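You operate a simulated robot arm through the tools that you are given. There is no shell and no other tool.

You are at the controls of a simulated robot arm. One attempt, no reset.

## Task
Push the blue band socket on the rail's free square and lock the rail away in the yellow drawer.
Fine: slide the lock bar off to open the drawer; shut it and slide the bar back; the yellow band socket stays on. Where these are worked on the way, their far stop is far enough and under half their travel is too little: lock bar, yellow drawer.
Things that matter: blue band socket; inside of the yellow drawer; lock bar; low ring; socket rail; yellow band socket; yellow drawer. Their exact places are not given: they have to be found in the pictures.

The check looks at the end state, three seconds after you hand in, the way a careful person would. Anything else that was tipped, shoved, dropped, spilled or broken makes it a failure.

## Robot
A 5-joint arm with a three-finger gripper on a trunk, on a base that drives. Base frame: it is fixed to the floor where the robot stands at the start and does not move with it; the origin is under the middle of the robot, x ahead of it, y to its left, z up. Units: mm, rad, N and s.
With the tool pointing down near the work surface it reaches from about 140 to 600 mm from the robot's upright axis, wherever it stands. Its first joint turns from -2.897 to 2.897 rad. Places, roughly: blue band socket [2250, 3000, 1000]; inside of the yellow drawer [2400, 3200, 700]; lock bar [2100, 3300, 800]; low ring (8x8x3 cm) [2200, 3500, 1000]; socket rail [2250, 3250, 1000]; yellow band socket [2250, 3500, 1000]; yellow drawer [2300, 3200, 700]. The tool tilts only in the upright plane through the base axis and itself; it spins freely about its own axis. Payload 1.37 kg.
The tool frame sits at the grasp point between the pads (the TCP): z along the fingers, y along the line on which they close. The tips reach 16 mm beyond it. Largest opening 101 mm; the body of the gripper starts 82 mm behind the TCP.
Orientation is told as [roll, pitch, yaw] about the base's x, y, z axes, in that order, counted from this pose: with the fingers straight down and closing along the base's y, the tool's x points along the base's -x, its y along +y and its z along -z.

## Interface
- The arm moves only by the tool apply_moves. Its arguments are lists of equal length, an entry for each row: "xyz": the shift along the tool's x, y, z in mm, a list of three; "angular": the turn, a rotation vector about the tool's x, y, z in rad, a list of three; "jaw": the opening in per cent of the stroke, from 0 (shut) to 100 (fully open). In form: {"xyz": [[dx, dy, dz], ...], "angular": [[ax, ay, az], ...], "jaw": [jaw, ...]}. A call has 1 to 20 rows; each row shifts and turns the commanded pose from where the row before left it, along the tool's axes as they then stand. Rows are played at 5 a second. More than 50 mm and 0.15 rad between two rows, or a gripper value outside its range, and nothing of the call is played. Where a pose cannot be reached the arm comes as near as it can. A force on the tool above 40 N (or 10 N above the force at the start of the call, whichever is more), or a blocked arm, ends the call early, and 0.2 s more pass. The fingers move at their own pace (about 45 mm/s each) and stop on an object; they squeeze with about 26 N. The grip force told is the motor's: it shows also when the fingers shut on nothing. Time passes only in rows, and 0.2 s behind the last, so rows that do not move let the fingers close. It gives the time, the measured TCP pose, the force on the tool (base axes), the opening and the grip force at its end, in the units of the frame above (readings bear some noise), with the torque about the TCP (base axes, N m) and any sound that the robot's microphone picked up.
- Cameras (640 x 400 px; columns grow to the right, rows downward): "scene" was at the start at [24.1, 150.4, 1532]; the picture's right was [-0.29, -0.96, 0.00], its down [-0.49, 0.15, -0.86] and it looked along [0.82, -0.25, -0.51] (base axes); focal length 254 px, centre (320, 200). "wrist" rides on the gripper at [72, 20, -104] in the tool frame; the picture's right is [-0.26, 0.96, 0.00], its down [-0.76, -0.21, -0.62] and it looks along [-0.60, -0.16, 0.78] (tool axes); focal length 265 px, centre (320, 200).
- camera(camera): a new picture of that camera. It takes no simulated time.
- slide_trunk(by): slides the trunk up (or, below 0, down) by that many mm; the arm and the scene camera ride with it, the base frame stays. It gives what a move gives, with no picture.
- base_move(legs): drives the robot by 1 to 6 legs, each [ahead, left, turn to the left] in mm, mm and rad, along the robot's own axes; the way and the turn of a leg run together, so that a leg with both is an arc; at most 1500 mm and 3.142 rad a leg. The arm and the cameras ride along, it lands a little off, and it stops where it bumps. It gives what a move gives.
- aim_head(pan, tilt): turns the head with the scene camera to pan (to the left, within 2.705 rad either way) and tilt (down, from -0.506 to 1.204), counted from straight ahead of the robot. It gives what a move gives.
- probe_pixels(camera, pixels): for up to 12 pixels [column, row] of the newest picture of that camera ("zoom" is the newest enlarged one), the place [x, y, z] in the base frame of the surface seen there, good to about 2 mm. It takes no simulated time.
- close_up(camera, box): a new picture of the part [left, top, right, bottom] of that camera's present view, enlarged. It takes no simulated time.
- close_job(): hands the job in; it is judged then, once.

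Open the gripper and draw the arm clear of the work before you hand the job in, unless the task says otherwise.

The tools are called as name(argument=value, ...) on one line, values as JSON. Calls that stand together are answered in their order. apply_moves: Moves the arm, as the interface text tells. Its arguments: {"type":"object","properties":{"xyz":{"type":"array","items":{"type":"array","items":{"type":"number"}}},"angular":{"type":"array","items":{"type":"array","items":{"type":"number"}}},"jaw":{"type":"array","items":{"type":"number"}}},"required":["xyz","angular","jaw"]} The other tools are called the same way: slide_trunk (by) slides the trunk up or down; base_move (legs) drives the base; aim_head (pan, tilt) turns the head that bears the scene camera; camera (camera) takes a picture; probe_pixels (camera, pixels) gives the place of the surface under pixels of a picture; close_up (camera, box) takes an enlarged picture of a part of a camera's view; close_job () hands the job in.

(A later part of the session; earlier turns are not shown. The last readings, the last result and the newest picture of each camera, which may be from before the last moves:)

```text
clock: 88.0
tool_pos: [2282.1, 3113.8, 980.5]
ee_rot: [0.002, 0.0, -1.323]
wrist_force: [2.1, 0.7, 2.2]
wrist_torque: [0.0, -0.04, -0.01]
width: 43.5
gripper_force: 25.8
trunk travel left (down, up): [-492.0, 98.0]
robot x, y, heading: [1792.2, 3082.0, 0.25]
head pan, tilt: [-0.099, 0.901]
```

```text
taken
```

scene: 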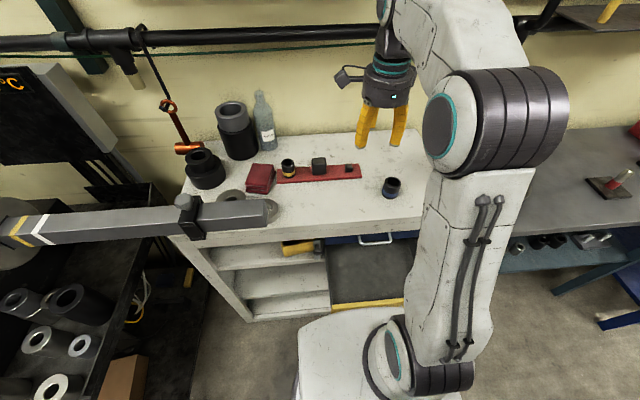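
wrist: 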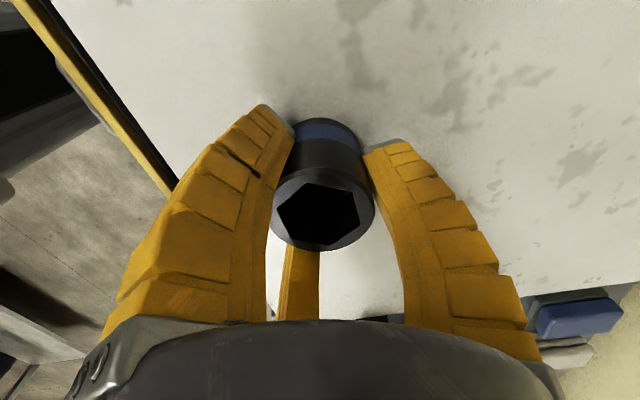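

Gripped at 43.5 mm, 26 N. I lift 60 mm and measure the socket's place in the hand.

apply_moves(xyz=[[0, 0, -20], [0, 0, -20], [0, 0, -20], [0, 0, 0]], angular=[[0, 0, 0], [0, 0, 0], [0, 0, 0], [0, 0, 0]], jaw=[0, 0, 0, 0])

close_up(camera="wrist", box=[256, 170, 384, 260])

close_up(camera="scene", box=[330, 100, 474, 190])

```text
clock: 89.0
tool_pos: [2282.1, 3114.2, 1038.2]
ee_rot: [0.0, 0.001, -1.321]
wrist_force: [0.3, 0.2, -5.0]
wrist_torque: [0.03, -0.01, -0.01]
width: 42.2
gripper_force: 25.7
trunk travel left (down, up): [-492.0, 98.0]
robot x, y, heading: [1787.8, 3082.0, 0.243]
head pan, tilt: [-0.099, 0.901]
```

```text
4.44 times, centred on (320, 215) of wrist
```

zoom: 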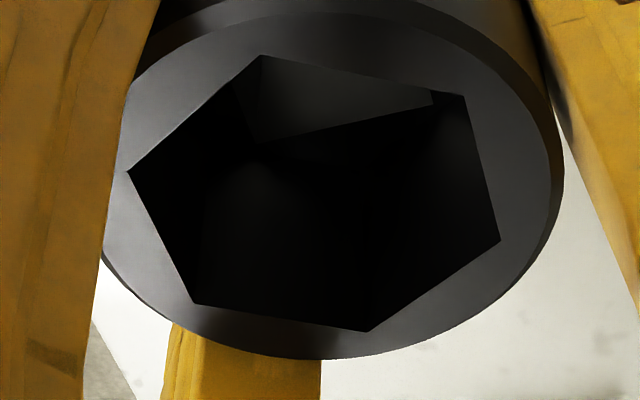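

```text
4.44 times, centred on (402, 145) of scene
```

zoom: 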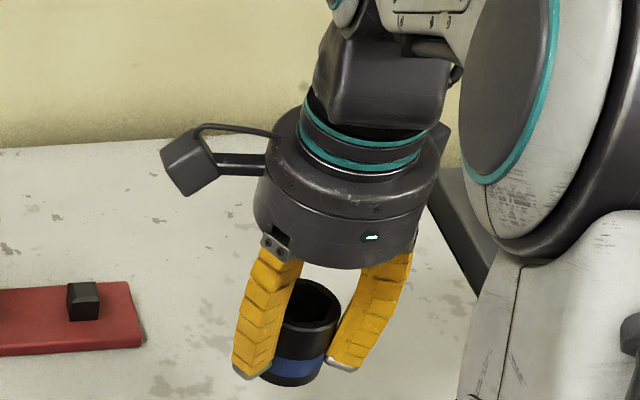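

Lifted (≈0.45 kg). I probe the six corners of the hex to see tilt, centre and turn in the hand.

probe_pixels(camera="zoom", pixels=[[260, 45], [473, 89], [510, 243], [368, 341], [190, 312], [119, 170], [320, 25], [535, 160], [290, 335], [440, 50], [150, 110], [470, 300]])

```text
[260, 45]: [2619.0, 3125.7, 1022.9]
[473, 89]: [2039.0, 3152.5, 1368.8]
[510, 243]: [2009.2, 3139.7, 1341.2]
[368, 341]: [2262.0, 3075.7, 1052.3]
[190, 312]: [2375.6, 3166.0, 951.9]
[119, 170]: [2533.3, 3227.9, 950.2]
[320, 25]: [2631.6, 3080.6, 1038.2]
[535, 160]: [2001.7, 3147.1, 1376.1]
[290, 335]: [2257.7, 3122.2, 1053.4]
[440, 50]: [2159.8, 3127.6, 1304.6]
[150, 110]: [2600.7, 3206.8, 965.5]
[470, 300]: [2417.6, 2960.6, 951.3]
```

The newest zoom was the scene's; I retake the wrist close-up and probe that.

close_up(camera="wrist", box=[256, 170, 384, 260])

probe_pixels(camera="zoom", pixels=[[260, 45], [473, 89], [510, 243], [368, 341], [190, 312], [119, 170], [320, 25], [535, 160], [290, 335], [440, 50], [150, 110], [470, 300]])

```text
4.44 times, centred on (320, 215) of wrist
```

zoom: 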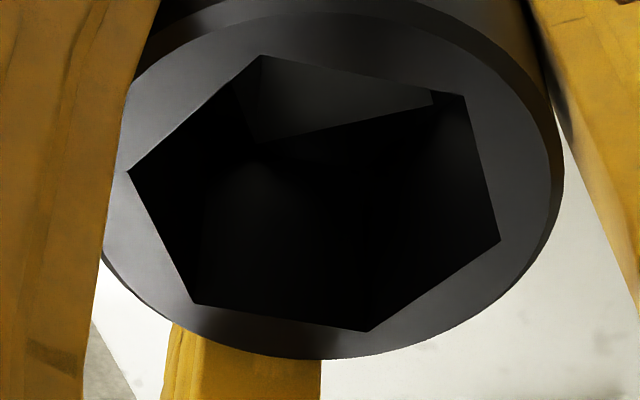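

```text
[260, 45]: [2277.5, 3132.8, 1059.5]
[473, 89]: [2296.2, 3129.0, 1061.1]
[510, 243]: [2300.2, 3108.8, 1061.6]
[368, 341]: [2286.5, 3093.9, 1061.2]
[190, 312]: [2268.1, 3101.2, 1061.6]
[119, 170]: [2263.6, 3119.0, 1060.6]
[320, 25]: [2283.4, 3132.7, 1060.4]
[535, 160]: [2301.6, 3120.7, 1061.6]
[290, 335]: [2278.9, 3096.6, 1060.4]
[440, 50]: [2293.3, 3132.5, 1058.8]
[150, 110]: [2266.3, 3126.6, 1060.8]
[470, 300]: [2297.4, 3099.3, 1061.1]
```

The socket is centred on the TCP, upright and aligned (hex at 44.05° vs rail 44.07°). Now I measure the square post precisely.

close_up(camera="scene", box=[334, 156, 366, 176])

```text
16.00 times, centred on (350, 166) of scene
```

zoom: 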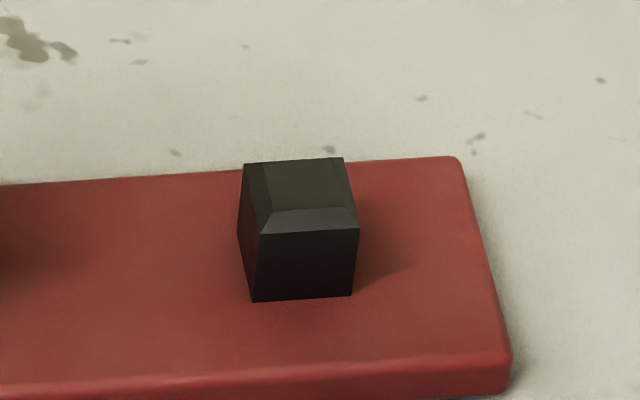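

The post has a chamfered top. I probe its corners and the rail's edges.

probe_pixels(camera="zoom", pixels=[[275, 205], [340, 203], [335, 163], [270, 168], [262, 245], [355, 240], [256, 293], [346, 290], [440, 165], [480, 345], [30, 190], [30, 380]])

```text
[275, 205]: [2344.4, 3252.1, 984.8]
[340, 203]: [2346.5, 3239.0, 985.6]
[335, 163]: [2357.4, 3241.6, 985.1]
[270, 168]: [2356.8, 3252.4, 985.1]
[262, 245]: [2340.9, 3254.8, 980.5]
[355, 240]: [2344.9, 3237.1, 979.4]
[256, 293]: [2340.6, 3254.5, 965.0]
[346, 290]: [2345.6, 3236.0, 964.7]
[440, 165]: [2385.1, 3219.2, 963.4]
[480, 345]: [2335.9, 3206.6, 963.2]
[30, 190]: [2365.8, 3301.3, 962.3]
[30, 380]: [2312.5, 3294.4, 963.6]
```

Square post centre ≈ [2351.3, 3246.7], top z 985. I lift 12 mm and carry the socket over it (Δx +111, Δy +100 in tool axes).

apply_moves(xyz=[[0, 0, -12], [22.3, 20, 0], [22.3, 20, 0], [22.3, 20, 0], [22.3, 20, 0], [22.1, 19.8, 0], [0, 0, 0], [0, 0, 0]], angular=[[0, 0, 0], [0, 0, 0], [0, 0, 0], [0, 0, 0], [0, 0, 0], [0, 0, 0], [0, 0, 0], [0, 0, 0]], jaw=[0, 0, 0, 0, 0, 0, 0, 0])

camera(camera="wrist")

close_up(camera="scene", box=[270, 90, 414, 180])

```text
clock: 90.8
tool_pos: [2351.3, 3247.5, 1050.9]
ee_rot: [0.001, 0.0, -1.322]
wrist_force: [0.2, 0.0, -4.5]
wrist_torque: [-0.03, 0.03, -0.03]
width: 42.2
gripper_force: 25.4
trunk travel left (down, up): [-492.0, 98.0]
robot x, y, heading: [1792.7, 3083.5, 0.247]
head pan, tilt: [-0.099, 0.901]
```

```text
taken
```

wrist: 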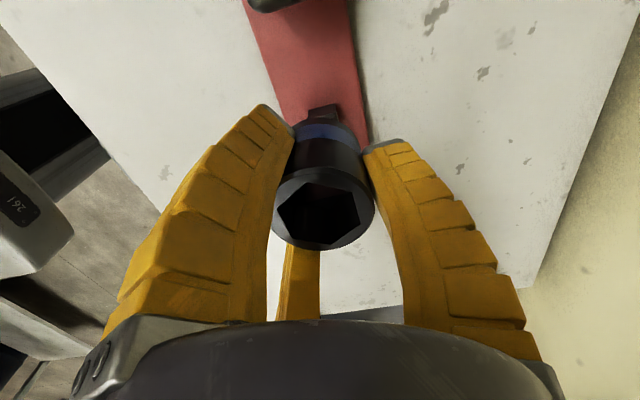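

```text
4.44 times, centred on (342, 135) of scene
```

zoom: 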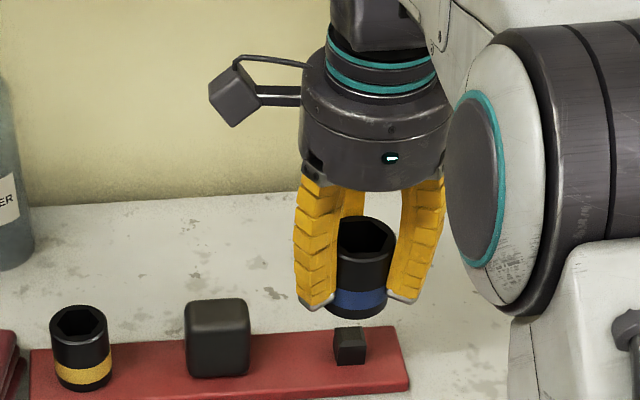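

Aligned to within 1 mm. I lower 33 mm to just above the post, then continue slowly and watch the force.

apply_moves(xyz=[[0, 0, 15], [0, 0, 15], [0, 0, 3], [0, 0, 3], [0, 0, 3], [0, 0, 3], [0, 0, 0]], angular=[[0, 0, 0], [0, 0, 0], [0, 0, 0], [0, 0, 0], [0, 0, 0], [0, 0, 0], [0, 0, 0]], jaw=[0, 0, 0, 0, 0, 0, 0])

close_up(camera="scene", box=[302, 120, 382, 180])

```text
clock: 92.4
tool_pos: [2350.8, 3247.4, 1009.5]
ee_rot: [0.006, 0.001, -1.323]
wrist_force: [3.8, -5.1, 10.4]
wrist_torque: [-0.18, -0.28, -0.18]
width: 42.6
gripper_force: 25.7
trunk travel left (down, up): [-492.0, 98.0]
robot x, y, heading: [1791.4, 3081.4, 0.244]
head pan, tilt: [-0.099, 0.901]
```

```text
6.67 times, centred on (342, 150) of scene
```

zoom: 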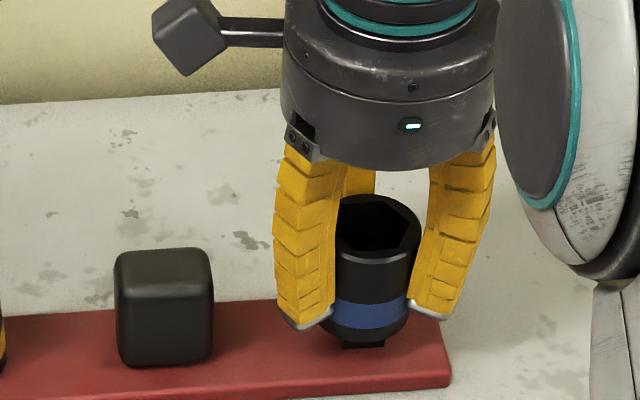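

The socket is engaged ~6 mm below the post's top with 15 N and a side load to the right (−v). I ease 1 mm that way and keep pressing down.

apply_moves(xyz=[[-1, 0.3, 0], [0, 0, 3], [0, 0, 3], [0, 0, 0]], angular=[[0, 0, 0], [0, 0, 0], [0, 0, 0], [0, 0, 0]], jaw=[0, 0, 0, 0])

close_up(camera="scene", box=[302, 120, 382, 180])

```text
clock: 93.4
tool_pos: [2351.6, 3245.5, 1004.7]
ee_rot: [0.005, -0.001, -1.322]
wrist_force: [9.6, 2.0, 12.7]
wrist_torque: [0.01, -0.29, 0.15]
width: 43.3
gripper_force: 25.8
trunk travel left (down, up): [-492.0, 98.0]
robot x, y, heading: [1786.7, 3084.5, 0.247]
head pan, tilt: [-0.099, 0.901]
```

```text
6.67 times, centred on (342, 150) of scene
```

zoom: 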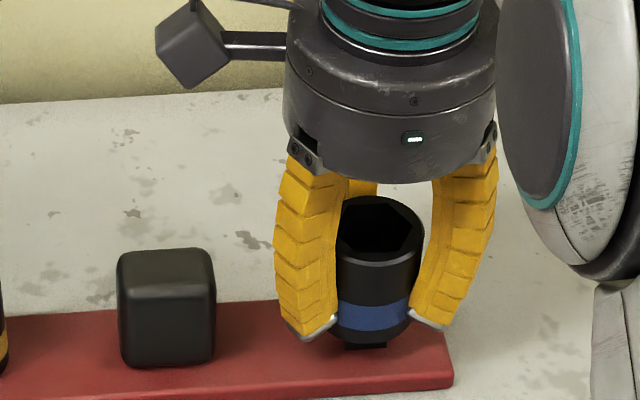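

The side load along v is gone; now +10 N along u remains, and the fingers slipped slightly down the socket. I shift 1.5 mm along +u and press again.

apply_moves(xyz=[[0, 0.8, 0], [0, 0.8, 0], [0, 0, 2], [0, 0, 0]], angular=[[0, 0, 0], [0, 0, 0], [0, 0, 0], [0, 0, 0]], jaw=[0, 0, 0, 0])

close_up(camera="scene", box=[302, 120, 382, 180])

camera(camera="wrist")

```text
clock: 94.4
tool_pos: [2352.7, 3246.1, 999.5]
ee_rot: [-0.004, 0.0, -1.32]
wrist_force: [-1.4, -0.5, -4.2]
wrist_torque: [-0.04, 0.08, -0.01]
width: 41.8
gripper_force: 26.0
trunk travel left (down, up): [-492.0, 98.0]
robot x, y, heading: [1791.6, 3084.6, 0.246]
head pan, tilt: [-0.099, 0.901]
```

```text
6.67 times, centred on (342, 150) of scene
```

zoom: 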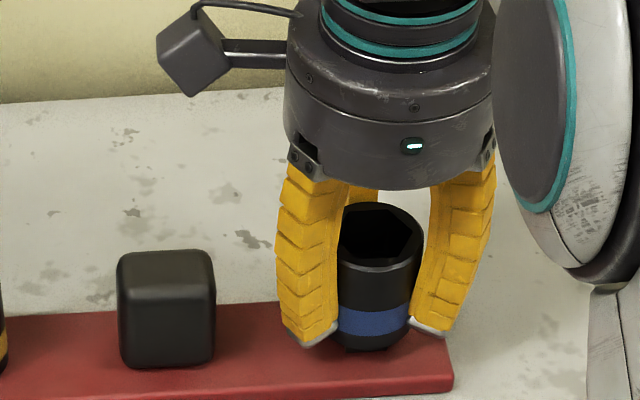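

```text
taken
```

wrist: 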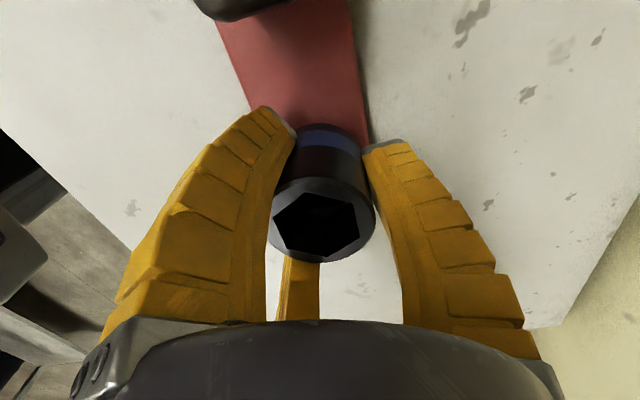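

The socket slipped over the post (only its weight remains). I keep pressing down slowly until it seats.

apply_moves(xyz=[[0, 0, 3], [0, 0, 3], [0, 0, 3], [0, 0, 3], [0, 0, 0]], angular=[[0, 0, 0], [0, 0, 0], [0, 0, 0], [0, 0, 0], [0, 0, 0]], jaw=[0, 0, 0, 0, 0])

close_up(camera="scene", box=[302, 120, 382, 180])

probe_pixels(camera="zoom", pixels=[[375, 262], [417, 245], [345, 250], [375, 355], [170, 262]])

```text
clock: 95.6
tool_pos: [2354.0, 3246.1, 988.5]
ee_rot: [0.001, 0.001, -1.32]
wrist_force: [0.2, 0.1, -4.4]
wrist_torque: [-0.02, -0.01, -0.01]
width: 41.4
gripper_force: 26.1
trunk travel left (down, up): [-492.0, 98.0]
robot x, y, heading: [1791.3, 3085.2, 0.247]
head pan, tilt: [-0.099, 0.901]
```

```text
6.67 times, centred on (342, 150) of scene
```

zoom: 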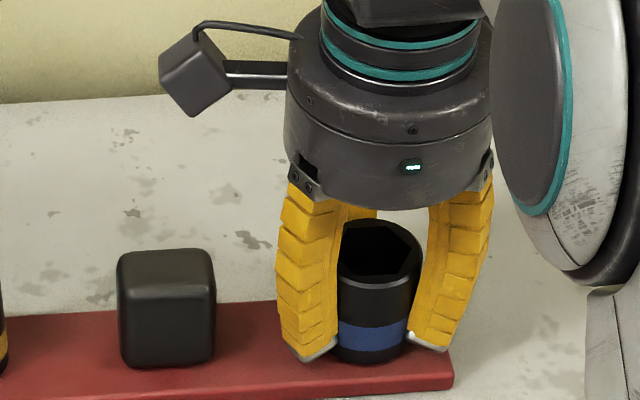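

```text
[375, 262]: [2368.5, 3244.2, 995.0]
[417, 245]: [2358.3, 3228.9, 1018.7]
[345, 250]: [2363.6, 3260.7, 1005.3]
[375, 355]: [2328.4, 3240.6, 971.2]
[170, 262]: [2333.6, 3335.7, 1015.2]
```

The top rim is at ≈1018.7; seated should be ≈1016. I press the last few millimetres.

apply_moves(xyz=[[0, 0, 2], [0, 0, 2], [0, 0, 1], [0, 0, 0]], angular=[[0, 0, 0], [0, 0, 0], [0, 0, 0], [0, 0, 0]], jaw=[0, 0, 0, 0])

close_up(camera="scene", box=[302, 120, 382, 180])

probe_pixels(camera="zoom", pixels=[[417, 250], [417, 255], [375, 355], [375, 365], [170, 262], [400, 275]])

```text
clock: 96.6
tool_pos: [2352.9, 3244.7, 985.3]
ee_rot: [0.005, 0.001, -1.321]
wrist_force: [2.0, -1.2, 7.7]
wrist_torque: [0.03, 0.23, -0.06]
width: 41.5
gripper_force: 26.2
trunk travel left (down, up): [-492.0, 98.0]
robot x, y, heading: [1795.3, 3081.9, 0.243]
head pan, tilt: [-0.099, 0.901]
```

```text
6.67 times, centred on (342, 150) of scene
```

zoom: 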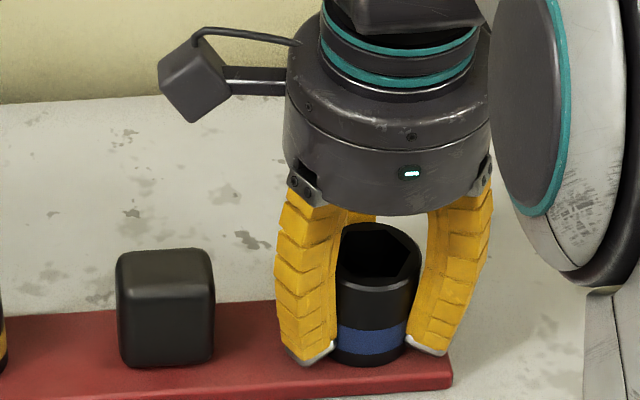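

```text
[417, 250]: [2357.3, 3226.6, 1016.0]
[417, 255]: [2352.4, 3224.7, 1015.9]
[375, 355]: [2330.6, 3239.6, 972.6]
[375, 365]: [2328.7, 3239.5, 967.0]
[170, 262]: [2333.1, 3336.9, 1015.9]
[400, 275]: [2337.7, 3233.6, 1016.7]
```

Rim at 1016 with upward force building: seated. One more firm push of 2 mm, then open the fingers.

apply_moves(xyz=[[0, 0, 2], [0, 0, 0], [0, 0, -2], [0, 0, 0], [0, 0, 0], [0, 0, 0], [0, 0, 0]], angular=[[0, 0, 0], [0, 0, 0], [0, 0, 0], [0, 0, 0], [0, 0, 0], [0, 0, 0], [0, 0, 0]], jaw=[0, 0, 0, 55, 65, 65, 65])

apply_moves(xyz=[[0, 0, -25], [0, 0, -25], [0, 0, -25], [0, 0, -25], [0, 0, 0]], angular=[[0, 0, 0], [0, 0, 0], [0, 0, 0], [0, 0, 0], [0, 0, 0]], jaw=[65, 65, 65, 65, 65])

close_up(camera="scene", box=[260, 110, 404, 200])

camera(camera="wrist")

```text
clock: 98.2
tool_pos: [2353.5, 3245.8, 983.4]
ee_rot: [0.001, -0.001, -1.321]
wrist_force: [0.3, -0.3, 0.4]
wrist_torque: [0.04, -0.01, 0.02]
width: 68.7
gripper_force: 2.0
trunk travel left (down, up): [-492.0, 98.0]
robot x, y, heading: [1794.2, 3086.6, 0.248]
head pan, tilt: [-0.099, 0.901]
```

```text
clock: 99.4
tool_pos: [2354.1, 3246.5, 1084.6]
ee_rot: [0.002, -0.002, -1.322]
wrist_force: [-0.1, 0.2, 0.2]
wrist_torque: [-0.01, 0.01, -0.01]
width: 68.9
gripper_force: 2.5
trunk travel left (down, up): [-492.0, 98.0]
robot x, y, heading: [1791.2, 3081.5, 0.248]
head pan, tilt: [-0.099, 0.901]
```

```text
4.44 times, centred on (332, 155) of scene
```

zoom: 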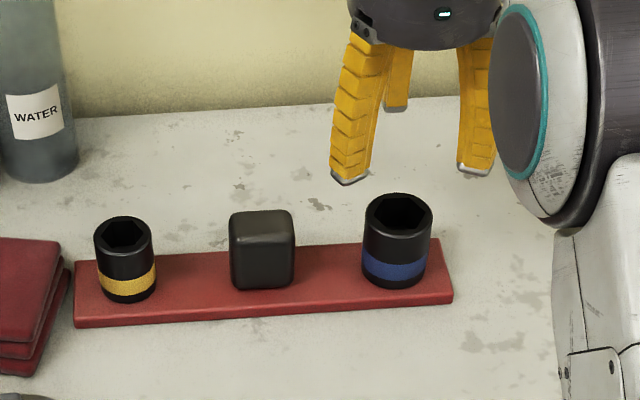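

```text
taken
```

wrist: 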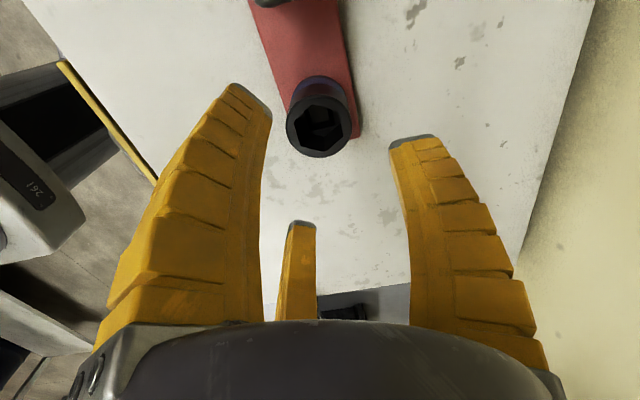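

The blue socket sits on its post. Next is the rail's centre block; to reach it comfortably I shift the base 60 mm left and 8 mm forward with the hand raised.

apply_moves(xyz=[[0, -20, -15], [0, -20, -15], [0, 0, 0]], angular=[[0, 0, 0], [0, 0, 0], [0, 0, 0]], jaw=[70, 70, 70])

base_move(legs=[[6, 60, 0]])

aim_head(pan=-0.05, tilt=0.9)

camera(camera="scene")

camera(camera="wrist")

```text
clock: 100.2
tool_pos: [2315.8, 3236.0, 1114.7]
ee_rot: [0.0, 0.001, -1.322]
wrist_force: [-0.4, 0.6, 0.9]
wrist_torque: [-0.03, -0.02, 0.0]
width: 73.5
gripper_force: 2.1
trunk travel left (down, up): [-492.0, 98.0]
robot x, y, heading: [1792.9, 3083.5, 0.248]
head pan, tilt: [-0.099, 0.901]
```

```text
clock: 101.2
tool_pos: [2305.5, 3296.6, 1113.7]
ee_rot: [0.003, -0.001, -1.321]
wrist_force: [0.5, 0.3, 0.4]
wrist_torque: [-0.03, 0.02, -0.01]
width: 73.3
gripper_force: 1.9
trunk travel left (down, up): [-492.0, 98.0]
robot x, y, heading: [1784.7, 3142.2, 0.251]
head pan, tilt: [-0.099, 0.901]
```

```text
clock: 101.8
tool_pos: [2305.9, 3296.8, 1113.9]
ee_rot: [0.0, 0.001, -1.321]
wrist_force: [0.4, -0.7, 0.2]
wrist_torque: [-0.02, 0.01, 0.0]
width: 73.9
gripper_force: 1.7
trunk travel left (down, up): [-492.0, 98.0]
robot x, y, heading: [1783.5, 3141.0, 0.249]
head pan, tilt: [-0.051, 0.901]
```

```text
taken
```

scene: 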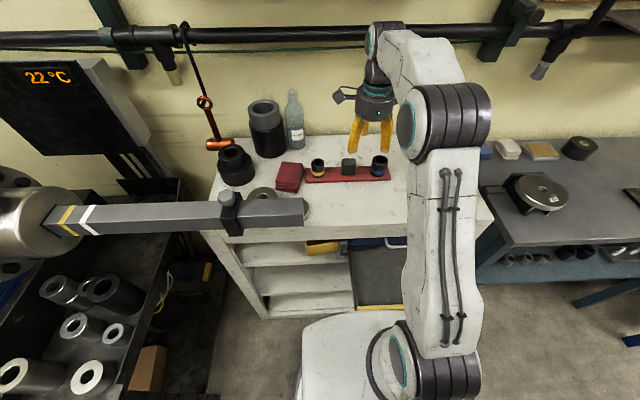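

```text
taken
```

wrist: 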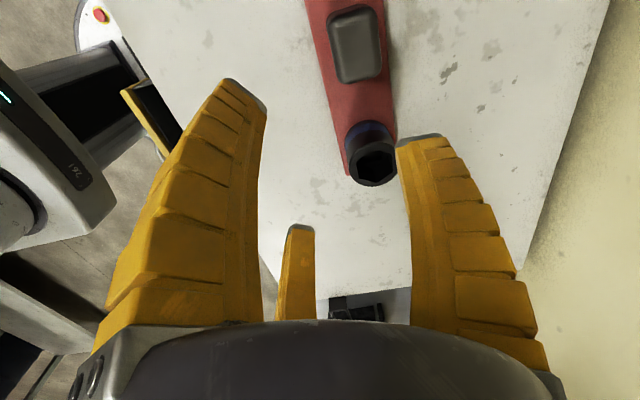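

I probe the block's top edges and the rail in both views.

probe_pixels(camera="wrist", pixels=[[333, 30], [375, 20], [345, 78], [380, 68], [352, 12], [360, 76], [357, 45], [318, 30], [394, 60], [350, 145]])

close_up(camera="scene", box=[300, 150, 396, 190])

probe_pixels(camera="zoom", pixels=[[285, 120], [360, 120], [285, 160], [360, 160], [322, 65], [322, 85], [60, 170], [590, 170], [590, 110], [75, 130]])

```text
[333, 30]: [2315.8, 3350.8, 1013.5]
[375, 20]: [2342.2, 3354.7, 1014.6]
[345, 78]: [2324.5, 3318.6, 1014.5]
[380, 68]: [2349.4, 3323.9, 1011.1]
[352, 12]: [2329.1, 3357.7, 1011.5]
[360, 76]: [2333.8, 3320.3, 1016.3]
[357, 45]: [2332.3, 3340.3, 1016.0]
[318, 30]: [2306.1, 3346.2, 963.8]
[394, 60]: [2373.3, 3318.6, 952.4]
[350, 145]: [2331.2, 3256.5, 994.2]
```

```text
6.67 times, centred on (348, 170) of scene
```

zoom: 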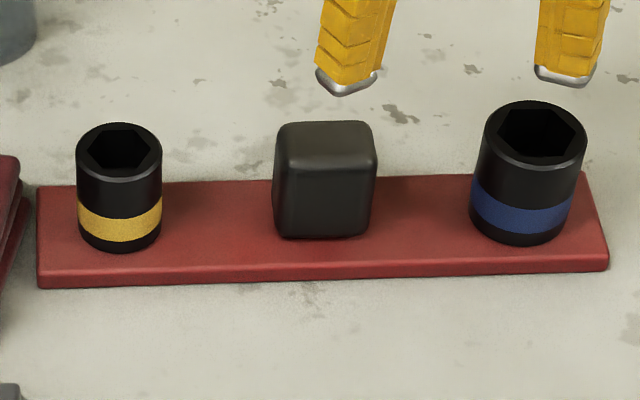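

```text
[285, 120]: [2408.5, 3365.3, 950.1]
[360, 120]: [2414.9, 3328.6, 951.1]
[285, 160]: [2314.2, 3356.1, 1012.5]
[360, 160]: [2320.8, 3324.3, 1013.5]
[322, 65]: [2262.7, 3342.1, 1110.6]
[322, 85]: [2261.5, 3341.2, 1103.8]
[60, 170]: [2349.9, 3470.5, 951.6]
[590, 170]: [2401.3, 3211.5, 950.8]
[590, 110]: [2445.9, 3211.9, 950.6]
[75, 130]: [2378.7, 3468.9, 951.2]
```

Block ≈43×34 mm, centre ≈ [2330.5, 3339.5], top 1016. I move over it and lower to z≈1040 for a check.

apply_moves(xyz=[[17.7, 17.6, 0], [17.7, 17.6, 0], [0, 0, 25], [0, 0, 25], [0, 0, 24], [0, 0, 0]], angular=[[0, 0, 0], [0, 0, 0], [0, 0, 0], [0, 0, 0], [0, 0, 0], [0, 0, 0]], jaw=[70, 70, 70, 70, 70, 70])

camera(camera="wrist")

close_up(camera="scene", box=[284, 110, 412, 190])

```text
clock: 103.2
tool_pos: [2328.1, 3337.8, 1040.6]
ee_rot: [0.0, 0.001, -1.322]
wrist_force: [-0.4, -0.1, 0.2]
wrist_torque: [0.01, 0.01, 0.0]
width: 73.3
gripper_force: 1.8
trunk travel left (down, up): [-492.0, 98.0]
robot x, y, heading: [1782.7, 3144.6, 0.25]
head pan, tilt: [-0.051, 0.901]
```

```text
taken
```

wrist: 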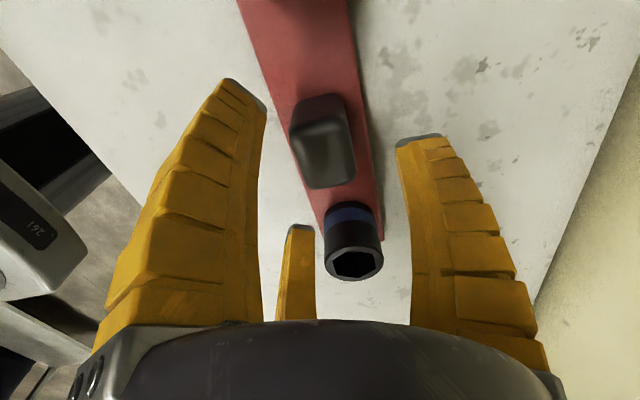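

```text
5.00 times, centred on (348, 150) of scene
```

zoom: 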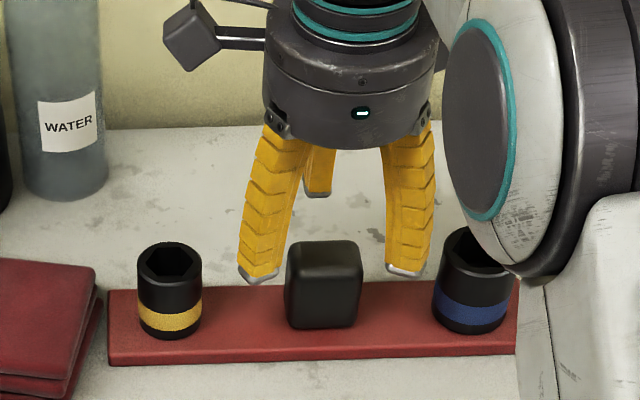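

Well centred. I descend 55 mm with a 2.5 mm correction and close on the block.

apply_moves(xyz=[[1, 2.5, 20], [0, 0, 20], [0, 0, 15], [0, 0, 0], [0, 0, 0], [0, 0, 0], [0, 0, 0], [0, 0, 0]], angular=[[0, 0, 0], [0, 0, 0], [0, 0, 0], [0, 0, 0], [0, 0, 0], [0, 0, 0], [0, 0, 0], [0, 0, 0]], jaw=[70, 70, 70, 50, 40, 0, 0, 0])

camera(camera="wrist")

close_up(camera="scene", box=[284, 120, 412, 200])

```text
clock: 105.0
tool_pos: [2332.6, 3342.8, 984.0]
ee_rot: [0.002, 0.001, -1.321]
wrist_force: [-0.5, -3.3, 1.1]
wrist_torque: [0.01, -0.25, -0.01]
width: 51.6
gripper_force: 25.9
trunk travel left (down, up): [-492.0, 98.0]
robot x, y, heading: [1781.3, 3144.2, 0.247]
head pan, tilt: [-0.051, 0.901]
```

```text
taken
```

wrist: 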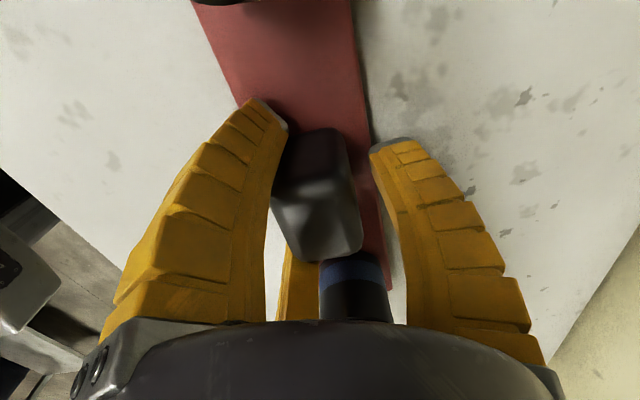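

```text
5.00 times, centred on (348, 160) of scene
```

zoom: 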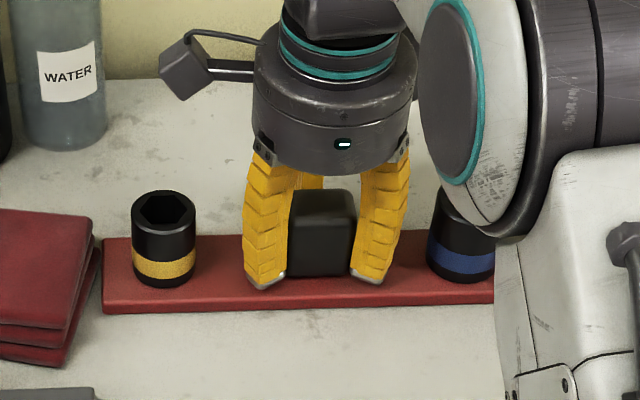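

The width of 51.6 mm says the tips caught the rail's sides rather than the block (34 mm). I open, rise 11 mm so the tips clear the rail, and close again on the block.

apply_moves(xyz=[[0, 0, 0], [0, 0, 0], [0, 0, -6], [0, 0, -5], [0, 0, 0], [0, 0, 0], [0, 0, 0], [0, 0, 0], [0, 0, 0]], angular=[[0, 0, 0], [0, 0, 0], [0, 0, 0], [0, 0, 0], [0, 0, 0], [0, 0, 0], [0, 0, 0], [0, 0, 0], [0, 0, 0]], jaw=[62, 62, 62, 62, 45, 30, 0, 0, 0])

camera(camera="wrist")

close_up(camera="scene", box=[284, 120, 412, 200])

```text
clock: 107.0
tool_pos: [2332.4, 3340.5, 997.3]
ee_rot: [0.004, 0.0, -1.322]
wrist_force: [-1.5, -0.7, 4.5]
wrist_torque: [0.08, -0.33, -0.02]
width: 51.3
gripper_force: 26.1
trunk travel left (down, up): [-492.0, 98.0]
robot x, y, heading: [1783.6, 3143.3, 0.248]
head pan, tilt: [-0.051, 0.901]
```

```text
taken
```

wrist: 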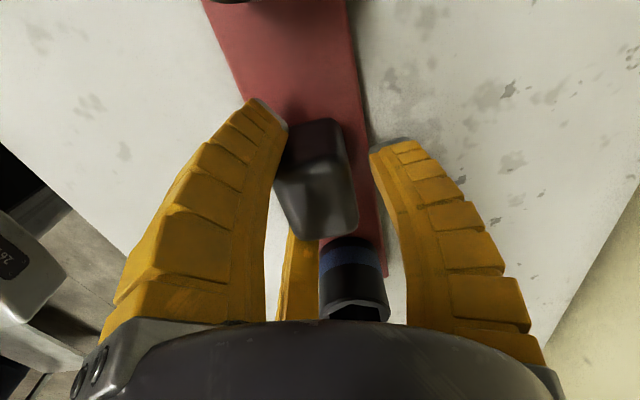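

```text
5.00 times, centred on (348, 160) of scene
```

zoom: 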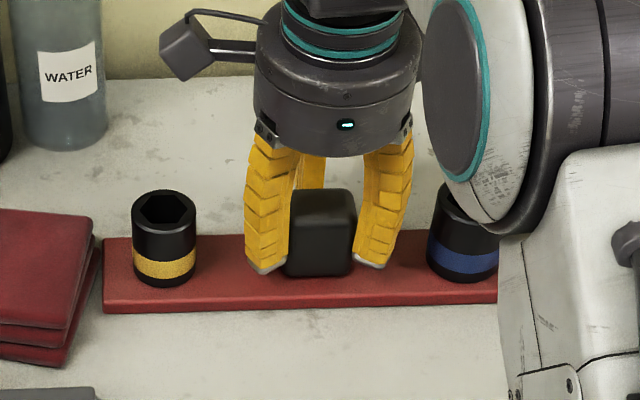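

Width is still 51 mm though the block should be 34 mm deep; I take a tight close-up to see what the fingers touch.

close_up(camera="scene", box=[328, 142, 376, 180])

probe_pixels(camera="zoom", pixels=[[60, 325], [100, 320], [125, 310], [330, 320], [370, 325], [200, 200], [150, 200], [280, 200], [200, 290], [130, 150], [330, 150], [90, 250]])

close_up(camera="wrist", box=[220, 80, 440, 250])

probe_pixels(camera="zoom", pixels=[[90, 60], [150, 120], [180, 150], [455, 185], [500, 180], [280, 140], [350, 200], [345, 310], [220, 300], [280, 450], [440, 300]])

```text
10.53 times, centred on (352, 161) of scene
```

zoom: 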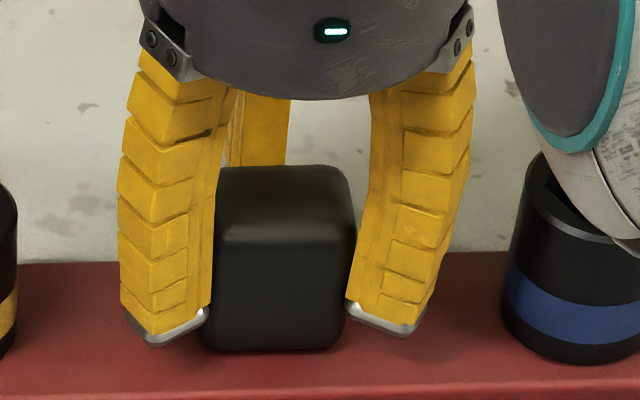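

```text
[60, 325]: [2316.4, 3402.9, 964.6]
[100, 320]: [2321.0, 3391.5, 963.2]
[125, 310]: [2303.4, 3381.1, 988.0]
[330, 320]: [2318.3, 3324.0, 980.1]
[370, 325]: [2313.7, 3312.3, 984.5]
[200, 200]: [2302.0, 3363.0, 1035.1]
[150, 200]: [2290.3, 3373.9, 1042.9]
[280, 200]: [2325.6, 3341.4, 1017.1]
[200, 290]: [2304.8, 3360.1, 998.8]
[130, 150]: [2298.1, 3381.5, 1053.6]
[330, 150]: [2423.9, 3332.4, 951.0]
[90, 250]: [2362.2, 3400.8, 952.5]
```

```text
2.35 times, centred on (330, 165) of wrist
```

zoom: 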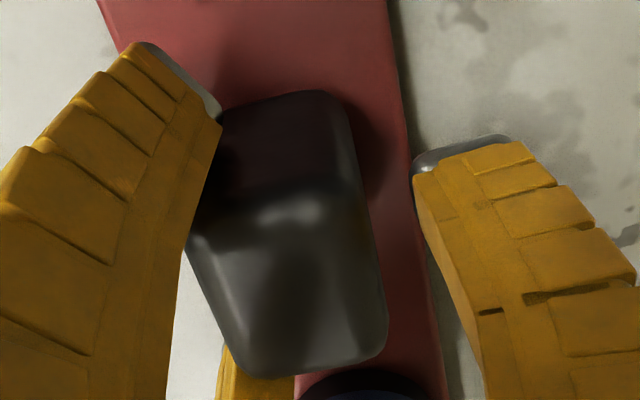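

```text
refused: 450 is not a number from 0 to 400
```

The pair closes radially and pinched the block's two front corners while the rear finger hangs free: my TCP is ~7 mm too deep. I open, shift 7 mm toward me and re-close so all three fingers bear.

apply_moves(xyz=[[0, 0, 0], [0, 0, 0], [0, -7.5, 0], [0, 0, 0], [0, 0, 0], [0, 0, 0], [0, 0, 0], [0, 0, 0]], angular=[[0, 0, 0], [0, 0, 0], [0, 0, 0], [0, 0, 0], [0, 0, 0], [0, 0, 0], [0, 0, 0], [0, 0, 0]], jaw=[65, 65, 65, 65, 45, 0, 0, 0])

camera(camera="wrist")

close_up(camera="scene", box=[284, 120, 412, 200])

```text
clock: 108.8
tool_pos: [2325.3, 3338.9, 996.9]
ee_rot: [0.001, 0.001, -1.32]
wrist_force: [-2.5, -0.2, 3.4]
wrist_torque: [0.01, -0.18, -0.07]
width: 43.7
gripper_force: 26.0
trunk travel left (down, up): [-492.0, 98.0]
robot x, y, heading: [1786.1, 3146.3, 0.248]
head pan, tilt: [-0.051, 0.901]
```

```text
taken
```

wrist: 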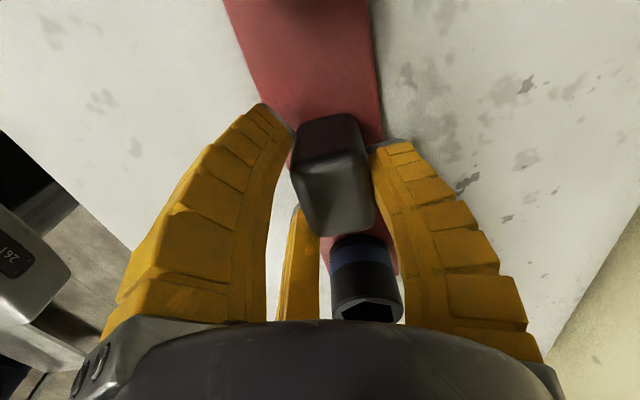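

```text
5.00 times, centred on (348, 160) of scene
```

zoom: 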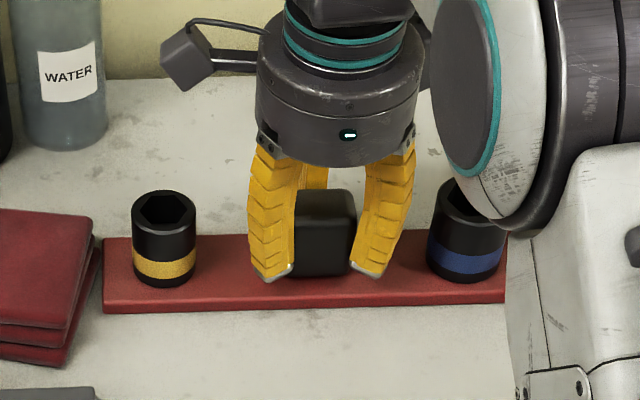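

Now all three fingers bear on the block (43.7 mm). I lift 15 mm and look for tilt.

apply_moves(xyz=[[0, 0, -5], [0, 0, -5], [0, 0, -5], [0, 0, 0], [0, 0, 0]], angular=[[0, 0, 0], [0, 0, 0], [0, 0, 0], [0, 0, 0], [0, 0, 0]], jaw=[0, 0, 0, 0, 0])

close_up(camera="scene", box=[284, 120, 412, 200])

probe_pixels(camera="zoom", pixels=[[115, 285], [200, 285], [320, 280], [410, 280], [490, 278], [150, 210], [470, 270], [120, 250]])

```text
clock: 110.0
tool_pos: [2324.8, 3338.5, 1010.4]
ee_rot: [0.0, -0.001, -1.32]
wrist_force: [0.2, 0.0, -9.7]
wrist_torque: [0.11, 0.11, 0.03]
width: 43.6
gripper_force: 26.1
trunk travel left (down, up): [-492.0, 98.0]
robot x, y, heading: [1782.0, 3141.1, 0.245]
head pan, tilt: [-0.051, 0.901]
```

```text
5.00 times, centred on (348, 160) of scene
```

zoom: 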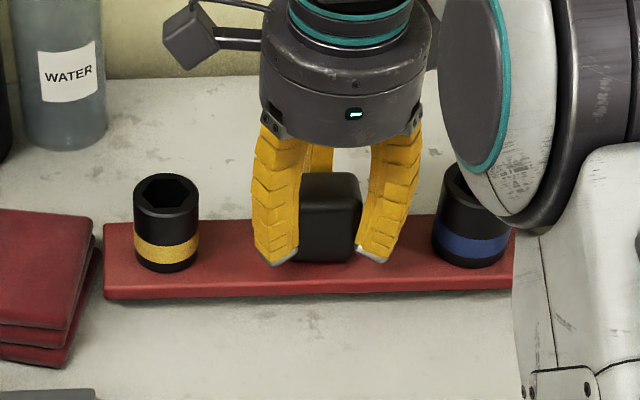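

```text
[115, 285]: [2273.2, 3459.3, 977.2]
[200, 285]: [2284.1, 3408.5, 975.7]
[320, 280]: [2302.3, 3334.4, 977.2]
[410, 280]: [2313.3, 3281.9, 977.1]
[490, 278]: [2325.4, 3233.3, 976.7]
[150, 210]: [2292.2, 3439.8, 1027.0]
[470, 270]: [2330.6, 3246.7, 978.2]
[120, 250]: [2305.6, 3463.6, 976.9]
```

The rail lifts level (≈1 kg, both sockets on). I lift 45 mm more, then drive back 90 mm, sidestep right 165 mm, and back again, keeping the rail's left end clear of the lathe bar's tip (v≥2809).

apply_moves(xyz=[[0, 0, -15], [0, 0, -15], [0, 0, -15], [0, 0, 0]], angular=[[0, 0, 0], [0, 0, 0], [0, 0, 0], [0, 0, 0]], jaw=[0, 0, 0, 0])

base_move(legs=[[-70, 0, 0], [0, -165, 0]])

camera(camera="scene")

```text
clock: 111.0
tool_pos: [2326.0, 3339.8, 1055.3]
ee_rot: [0.001, 0.0, -1.322]
wrist_force: [0.1, 0.5, -9.7]
wrist_torque: [0.12, 0.08, -0.01]
width: 43.5
gripper_force: 26.2
trunk travel left (down, up): [-492.0, 98.0]
robot x, y, heading: [1780.8, 3146.3, 0.248]
head pan, tilt: [-0.051, 0.901]
```

```text
clock: 113.1
tool_pos: [2300.6, 3157.8, 1054.7]
ee_rot: [0.002, 0.002, -1.321]
wrist_force: [0.4, -0.4, -9.5]
wrist_torque: [0.15, 0.09, -0.01]
width: 43.3
gripper_force: 26.5
trunk travel left (down, up): [-492.0, 98.0]
robot x, y, heading: [1755.0, 2961.9, 0.248]
head pan, tilt: [-0.051, 0.901]
```

```text
taken
```

scene: 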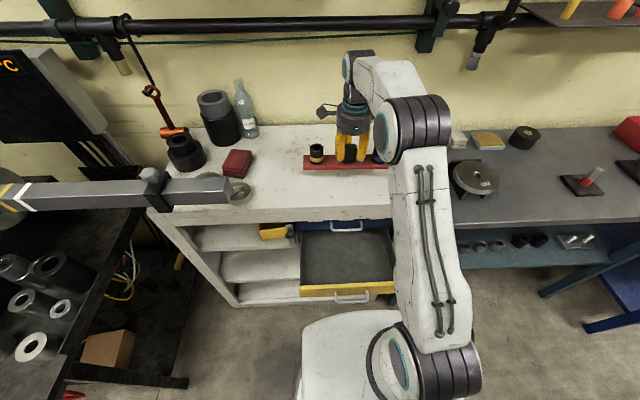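

The rail is now at v≈2504. I probe the drawer's present position from here.

close_up(camera="scene", box=[284, 214, 412, 304])

probe_pixels(camera="zoom", pixels=[[100, 330], [300, 345], [100, 365], [540, 320], [85, 250], [90, 300], [500, 250], [300, 280], [300, 60], [95, 120], [250, 375], [430, 260]])

```text
4.44 times, centred on (348, 259) of scene
```

zoom: 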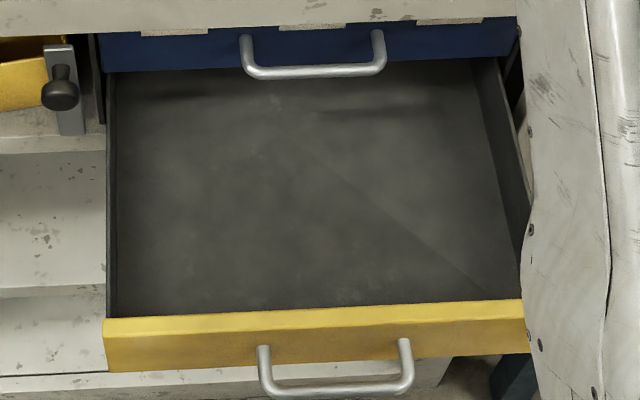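

```text
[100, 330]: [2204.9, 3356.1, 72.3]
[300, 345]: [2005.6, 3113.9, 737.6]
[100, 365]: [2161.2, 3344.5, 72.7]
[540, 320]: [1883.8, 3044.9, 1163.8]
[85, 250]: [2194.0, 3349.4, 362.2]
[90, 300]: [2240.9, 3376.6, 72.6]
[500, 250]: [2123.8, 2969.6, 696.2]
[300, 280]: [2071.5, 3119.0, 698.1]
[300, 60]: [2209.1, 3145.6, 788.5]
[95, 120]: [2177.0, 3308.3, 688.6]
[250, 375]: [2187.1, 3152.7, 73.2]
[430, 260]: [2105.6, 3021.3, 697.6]
```

Front panel outer face is at u≈2702. I probe the inner walls more exactly to centre the rail.

probe_pixels(camera="zoom", pixels=[[122, 290], [114, 290], [109, 290], [122, 150], [113, 150], [485, 150], [497, 150], [512, 180], [505, 270], [300, 305], [300, 316], [318, 74]])

```text
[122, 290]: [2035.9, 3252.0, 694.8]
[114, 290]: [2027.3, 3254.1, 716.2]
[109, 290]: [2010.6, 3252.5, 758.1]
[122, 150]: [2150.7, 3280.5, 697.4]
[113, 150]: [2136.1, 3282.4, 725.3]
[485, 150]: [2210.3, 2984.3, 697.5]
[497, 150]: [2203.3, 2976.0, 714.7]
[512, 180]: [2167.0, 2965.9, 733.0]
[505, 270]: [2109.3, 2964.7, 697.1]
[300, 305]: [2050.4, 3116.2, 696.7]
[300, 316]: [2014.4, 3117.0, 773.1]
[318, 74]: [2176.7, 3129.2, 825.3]
```

Inner width runs v 2351–2664 (centre 2507), panel inside ≈u 2716. I back the base 150 mm and retract the arm 60 mm so the rail hangs over the drawer at u≈2788.

base_move(legs=[[-150, 0, 0]])

apply_moves(xyz=[[0, 0, 0]], angular=[[0, 0, 0]], jaw=[0])

camera(camera="scene")

```text
clock: 114.5
tool_pos: [2156.7, 3121.8, 1054.9]
ee_rot: [0.002, 0.001, -1.322]
wrist_force: [-1.1, 0.9, -8.7]
wrist_torque: [0.14, 0.06, -0.02]
width: 43.5
gripper_force: 25.8
trunk travel left (down, up): [-492.0, 98.0]
robot x, y, heading: [1610.8, 2925.8, 0.244]
head pan, tilt: [-0.051, 0.901]
```

```text
clock: 114.9
tool_pos: [2156.3, 3121.8, 1054.1]
ee_rot: [-0.001, 0.0, -1.322]
wrist_force: [0.3, 0.2, -10.2]
wrist_torque: [0.14, 0.11, 0.03]
width: 43.5
gripper_force: 26.0
trunk travel left (down, up): [-492.0, 98.0]
robot x, y, heading: [1613.7, 2922.4, 0.248]
head pan, tilt: [-0.051, 0.901]
```

```text
taken
```

scene: 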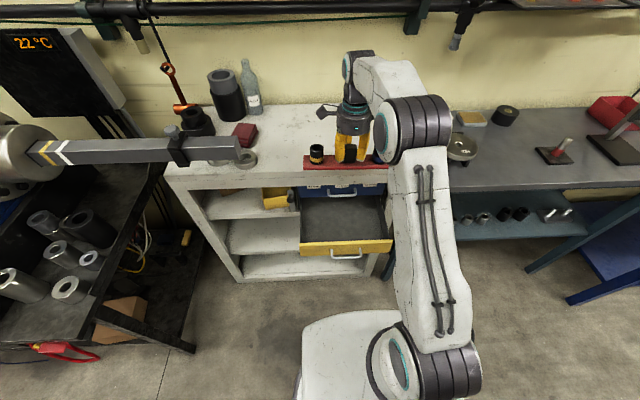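

TCP needs Δy −62, Δx +3.5 in tool axes to hang over the drawer. I retract, then look.

apply_moves(xyz=[[1, -15.5, 0], [1, -15.5, 0], [1, -15.5, 0], [0.5, -15.5, 0], [0, 0, 0]], angular=[[0, 0, 0], [0, 0, 0], [0, 0, 0], [0, 0, 0], [0, 0, 0]], jaw=[0, 0, 0, 0, 0])

slide_trunk(by=-150)

camera(camera="scene")

camera(camera="wrist")

```text
clock: 116.1
tool_pos: [2095.4, 3109.3, 1053.2]
ee_rot: [0.0, 0.0, -1.322]
wrist_force: [1.8, -0.5, -8.6]
wrist_torque: [0.11, 0.05, 0.01]
width: 43.1
gripper_force: 25.4
trunk travel left (down, up): [-492.0, 98.0]
robot x, y, heading: [1611.2, 2920.7, 0.244]
head pan, tilt: [-0.051, 0.901]
```

```text
clock: 117.8
tool_pos: [2095.7, 3109.2, 904.8]
ee_rot: [0.0, 0.0, -1.321]
wrist_force: [-0.4, 0.1, -9.4]
wrist_torque: [0.13, 0.1, 0.02]
width: 43.1
gripper_force: 26.0
trunk travel left (down, up): [-342.0, 248.0]
robot x, y, heading: [1614.9, 2928.1, 0.246]
head pan, tilt: [-0.051, 0.901]
```

```text
taken
```

scene: 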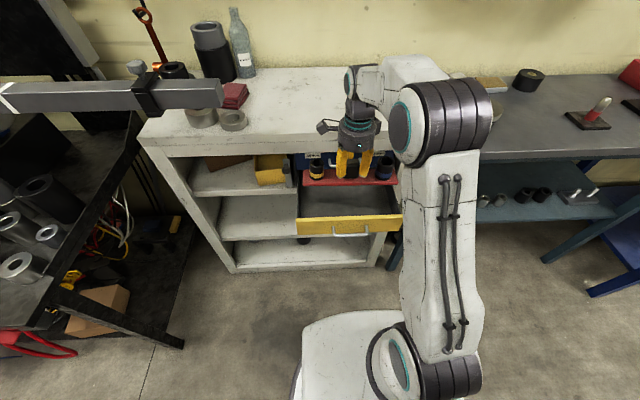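

```text
taken
```

wrist: 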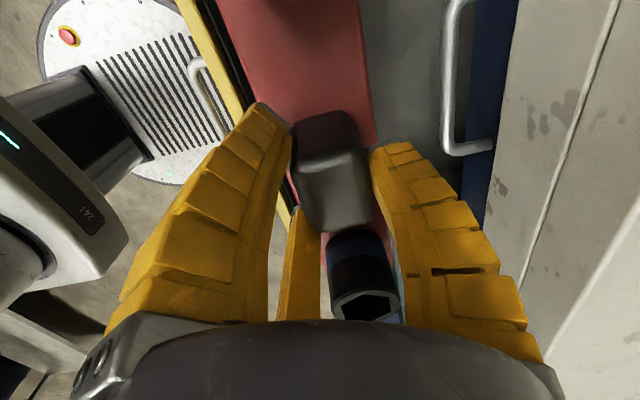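

The rail hangs above the drawer, between the panel and the blue handle. I lower 115 mm more and check the ends against the side walls.

slide_trunk(by=-70)

aim_head(pan=0.0, tilt=0.8)

close_up(camera="scene", box=[270, 120, 462, 240])

camera(camera="wrist")

```text
clock: 118.9
tool_pos: [2094.7, 3109.3, 833.4]
ee_rot: [0.0, 0.0, -1.32]
wrist_force: [0.7, -0.5, -9.6]
wrist_torque: [0.1, 0.08, 0.0]
width: 43.5
gripper_force: 25.9
trunk travel left (down, up): [-272.0, 318.0]
robot x, y, heading: [1614.0, 2929.4, 0.246]
head pan, tilt: [-0.051, 0.901]
```

```text
clock: 119.6
tool_pos: [2095.3, 3109.7, 833.4]
ee_rot: [-0.001, 0.001, -1.319]
wrist_force: [0.4, 0.3, -9.6]
wrist_torque: [0.12, 0.1, 0.01]
width: 43.2
gripper_force: 26.5
trunk travel left (down, up): [-272.0, 318.0]
robot x, y, heading: [1612.9, 2925.8, 0.248]
head pan, tilt: [0.0, 0.799]
```

```text
3.33 times, centred on (366, 180) of scene
```

zoom: 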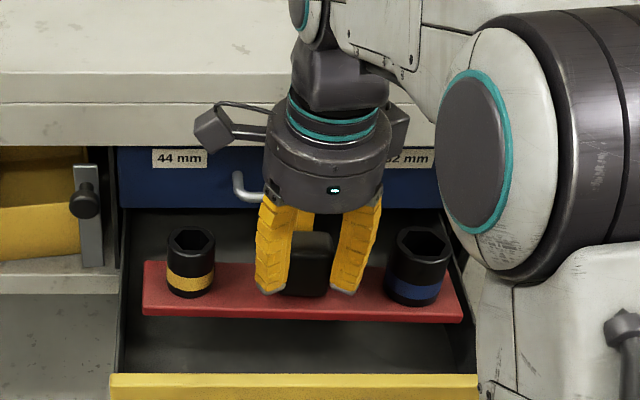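

```text
taken
```

wrist: 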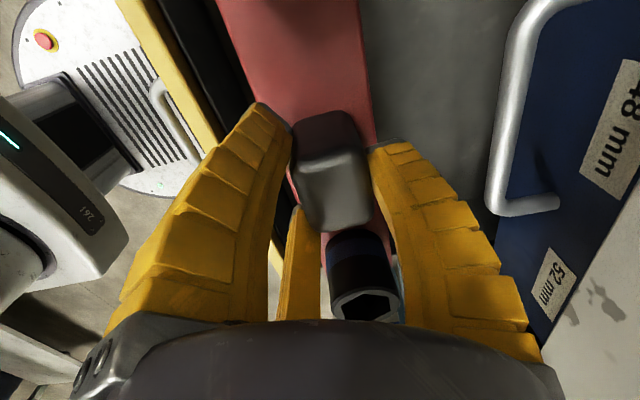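

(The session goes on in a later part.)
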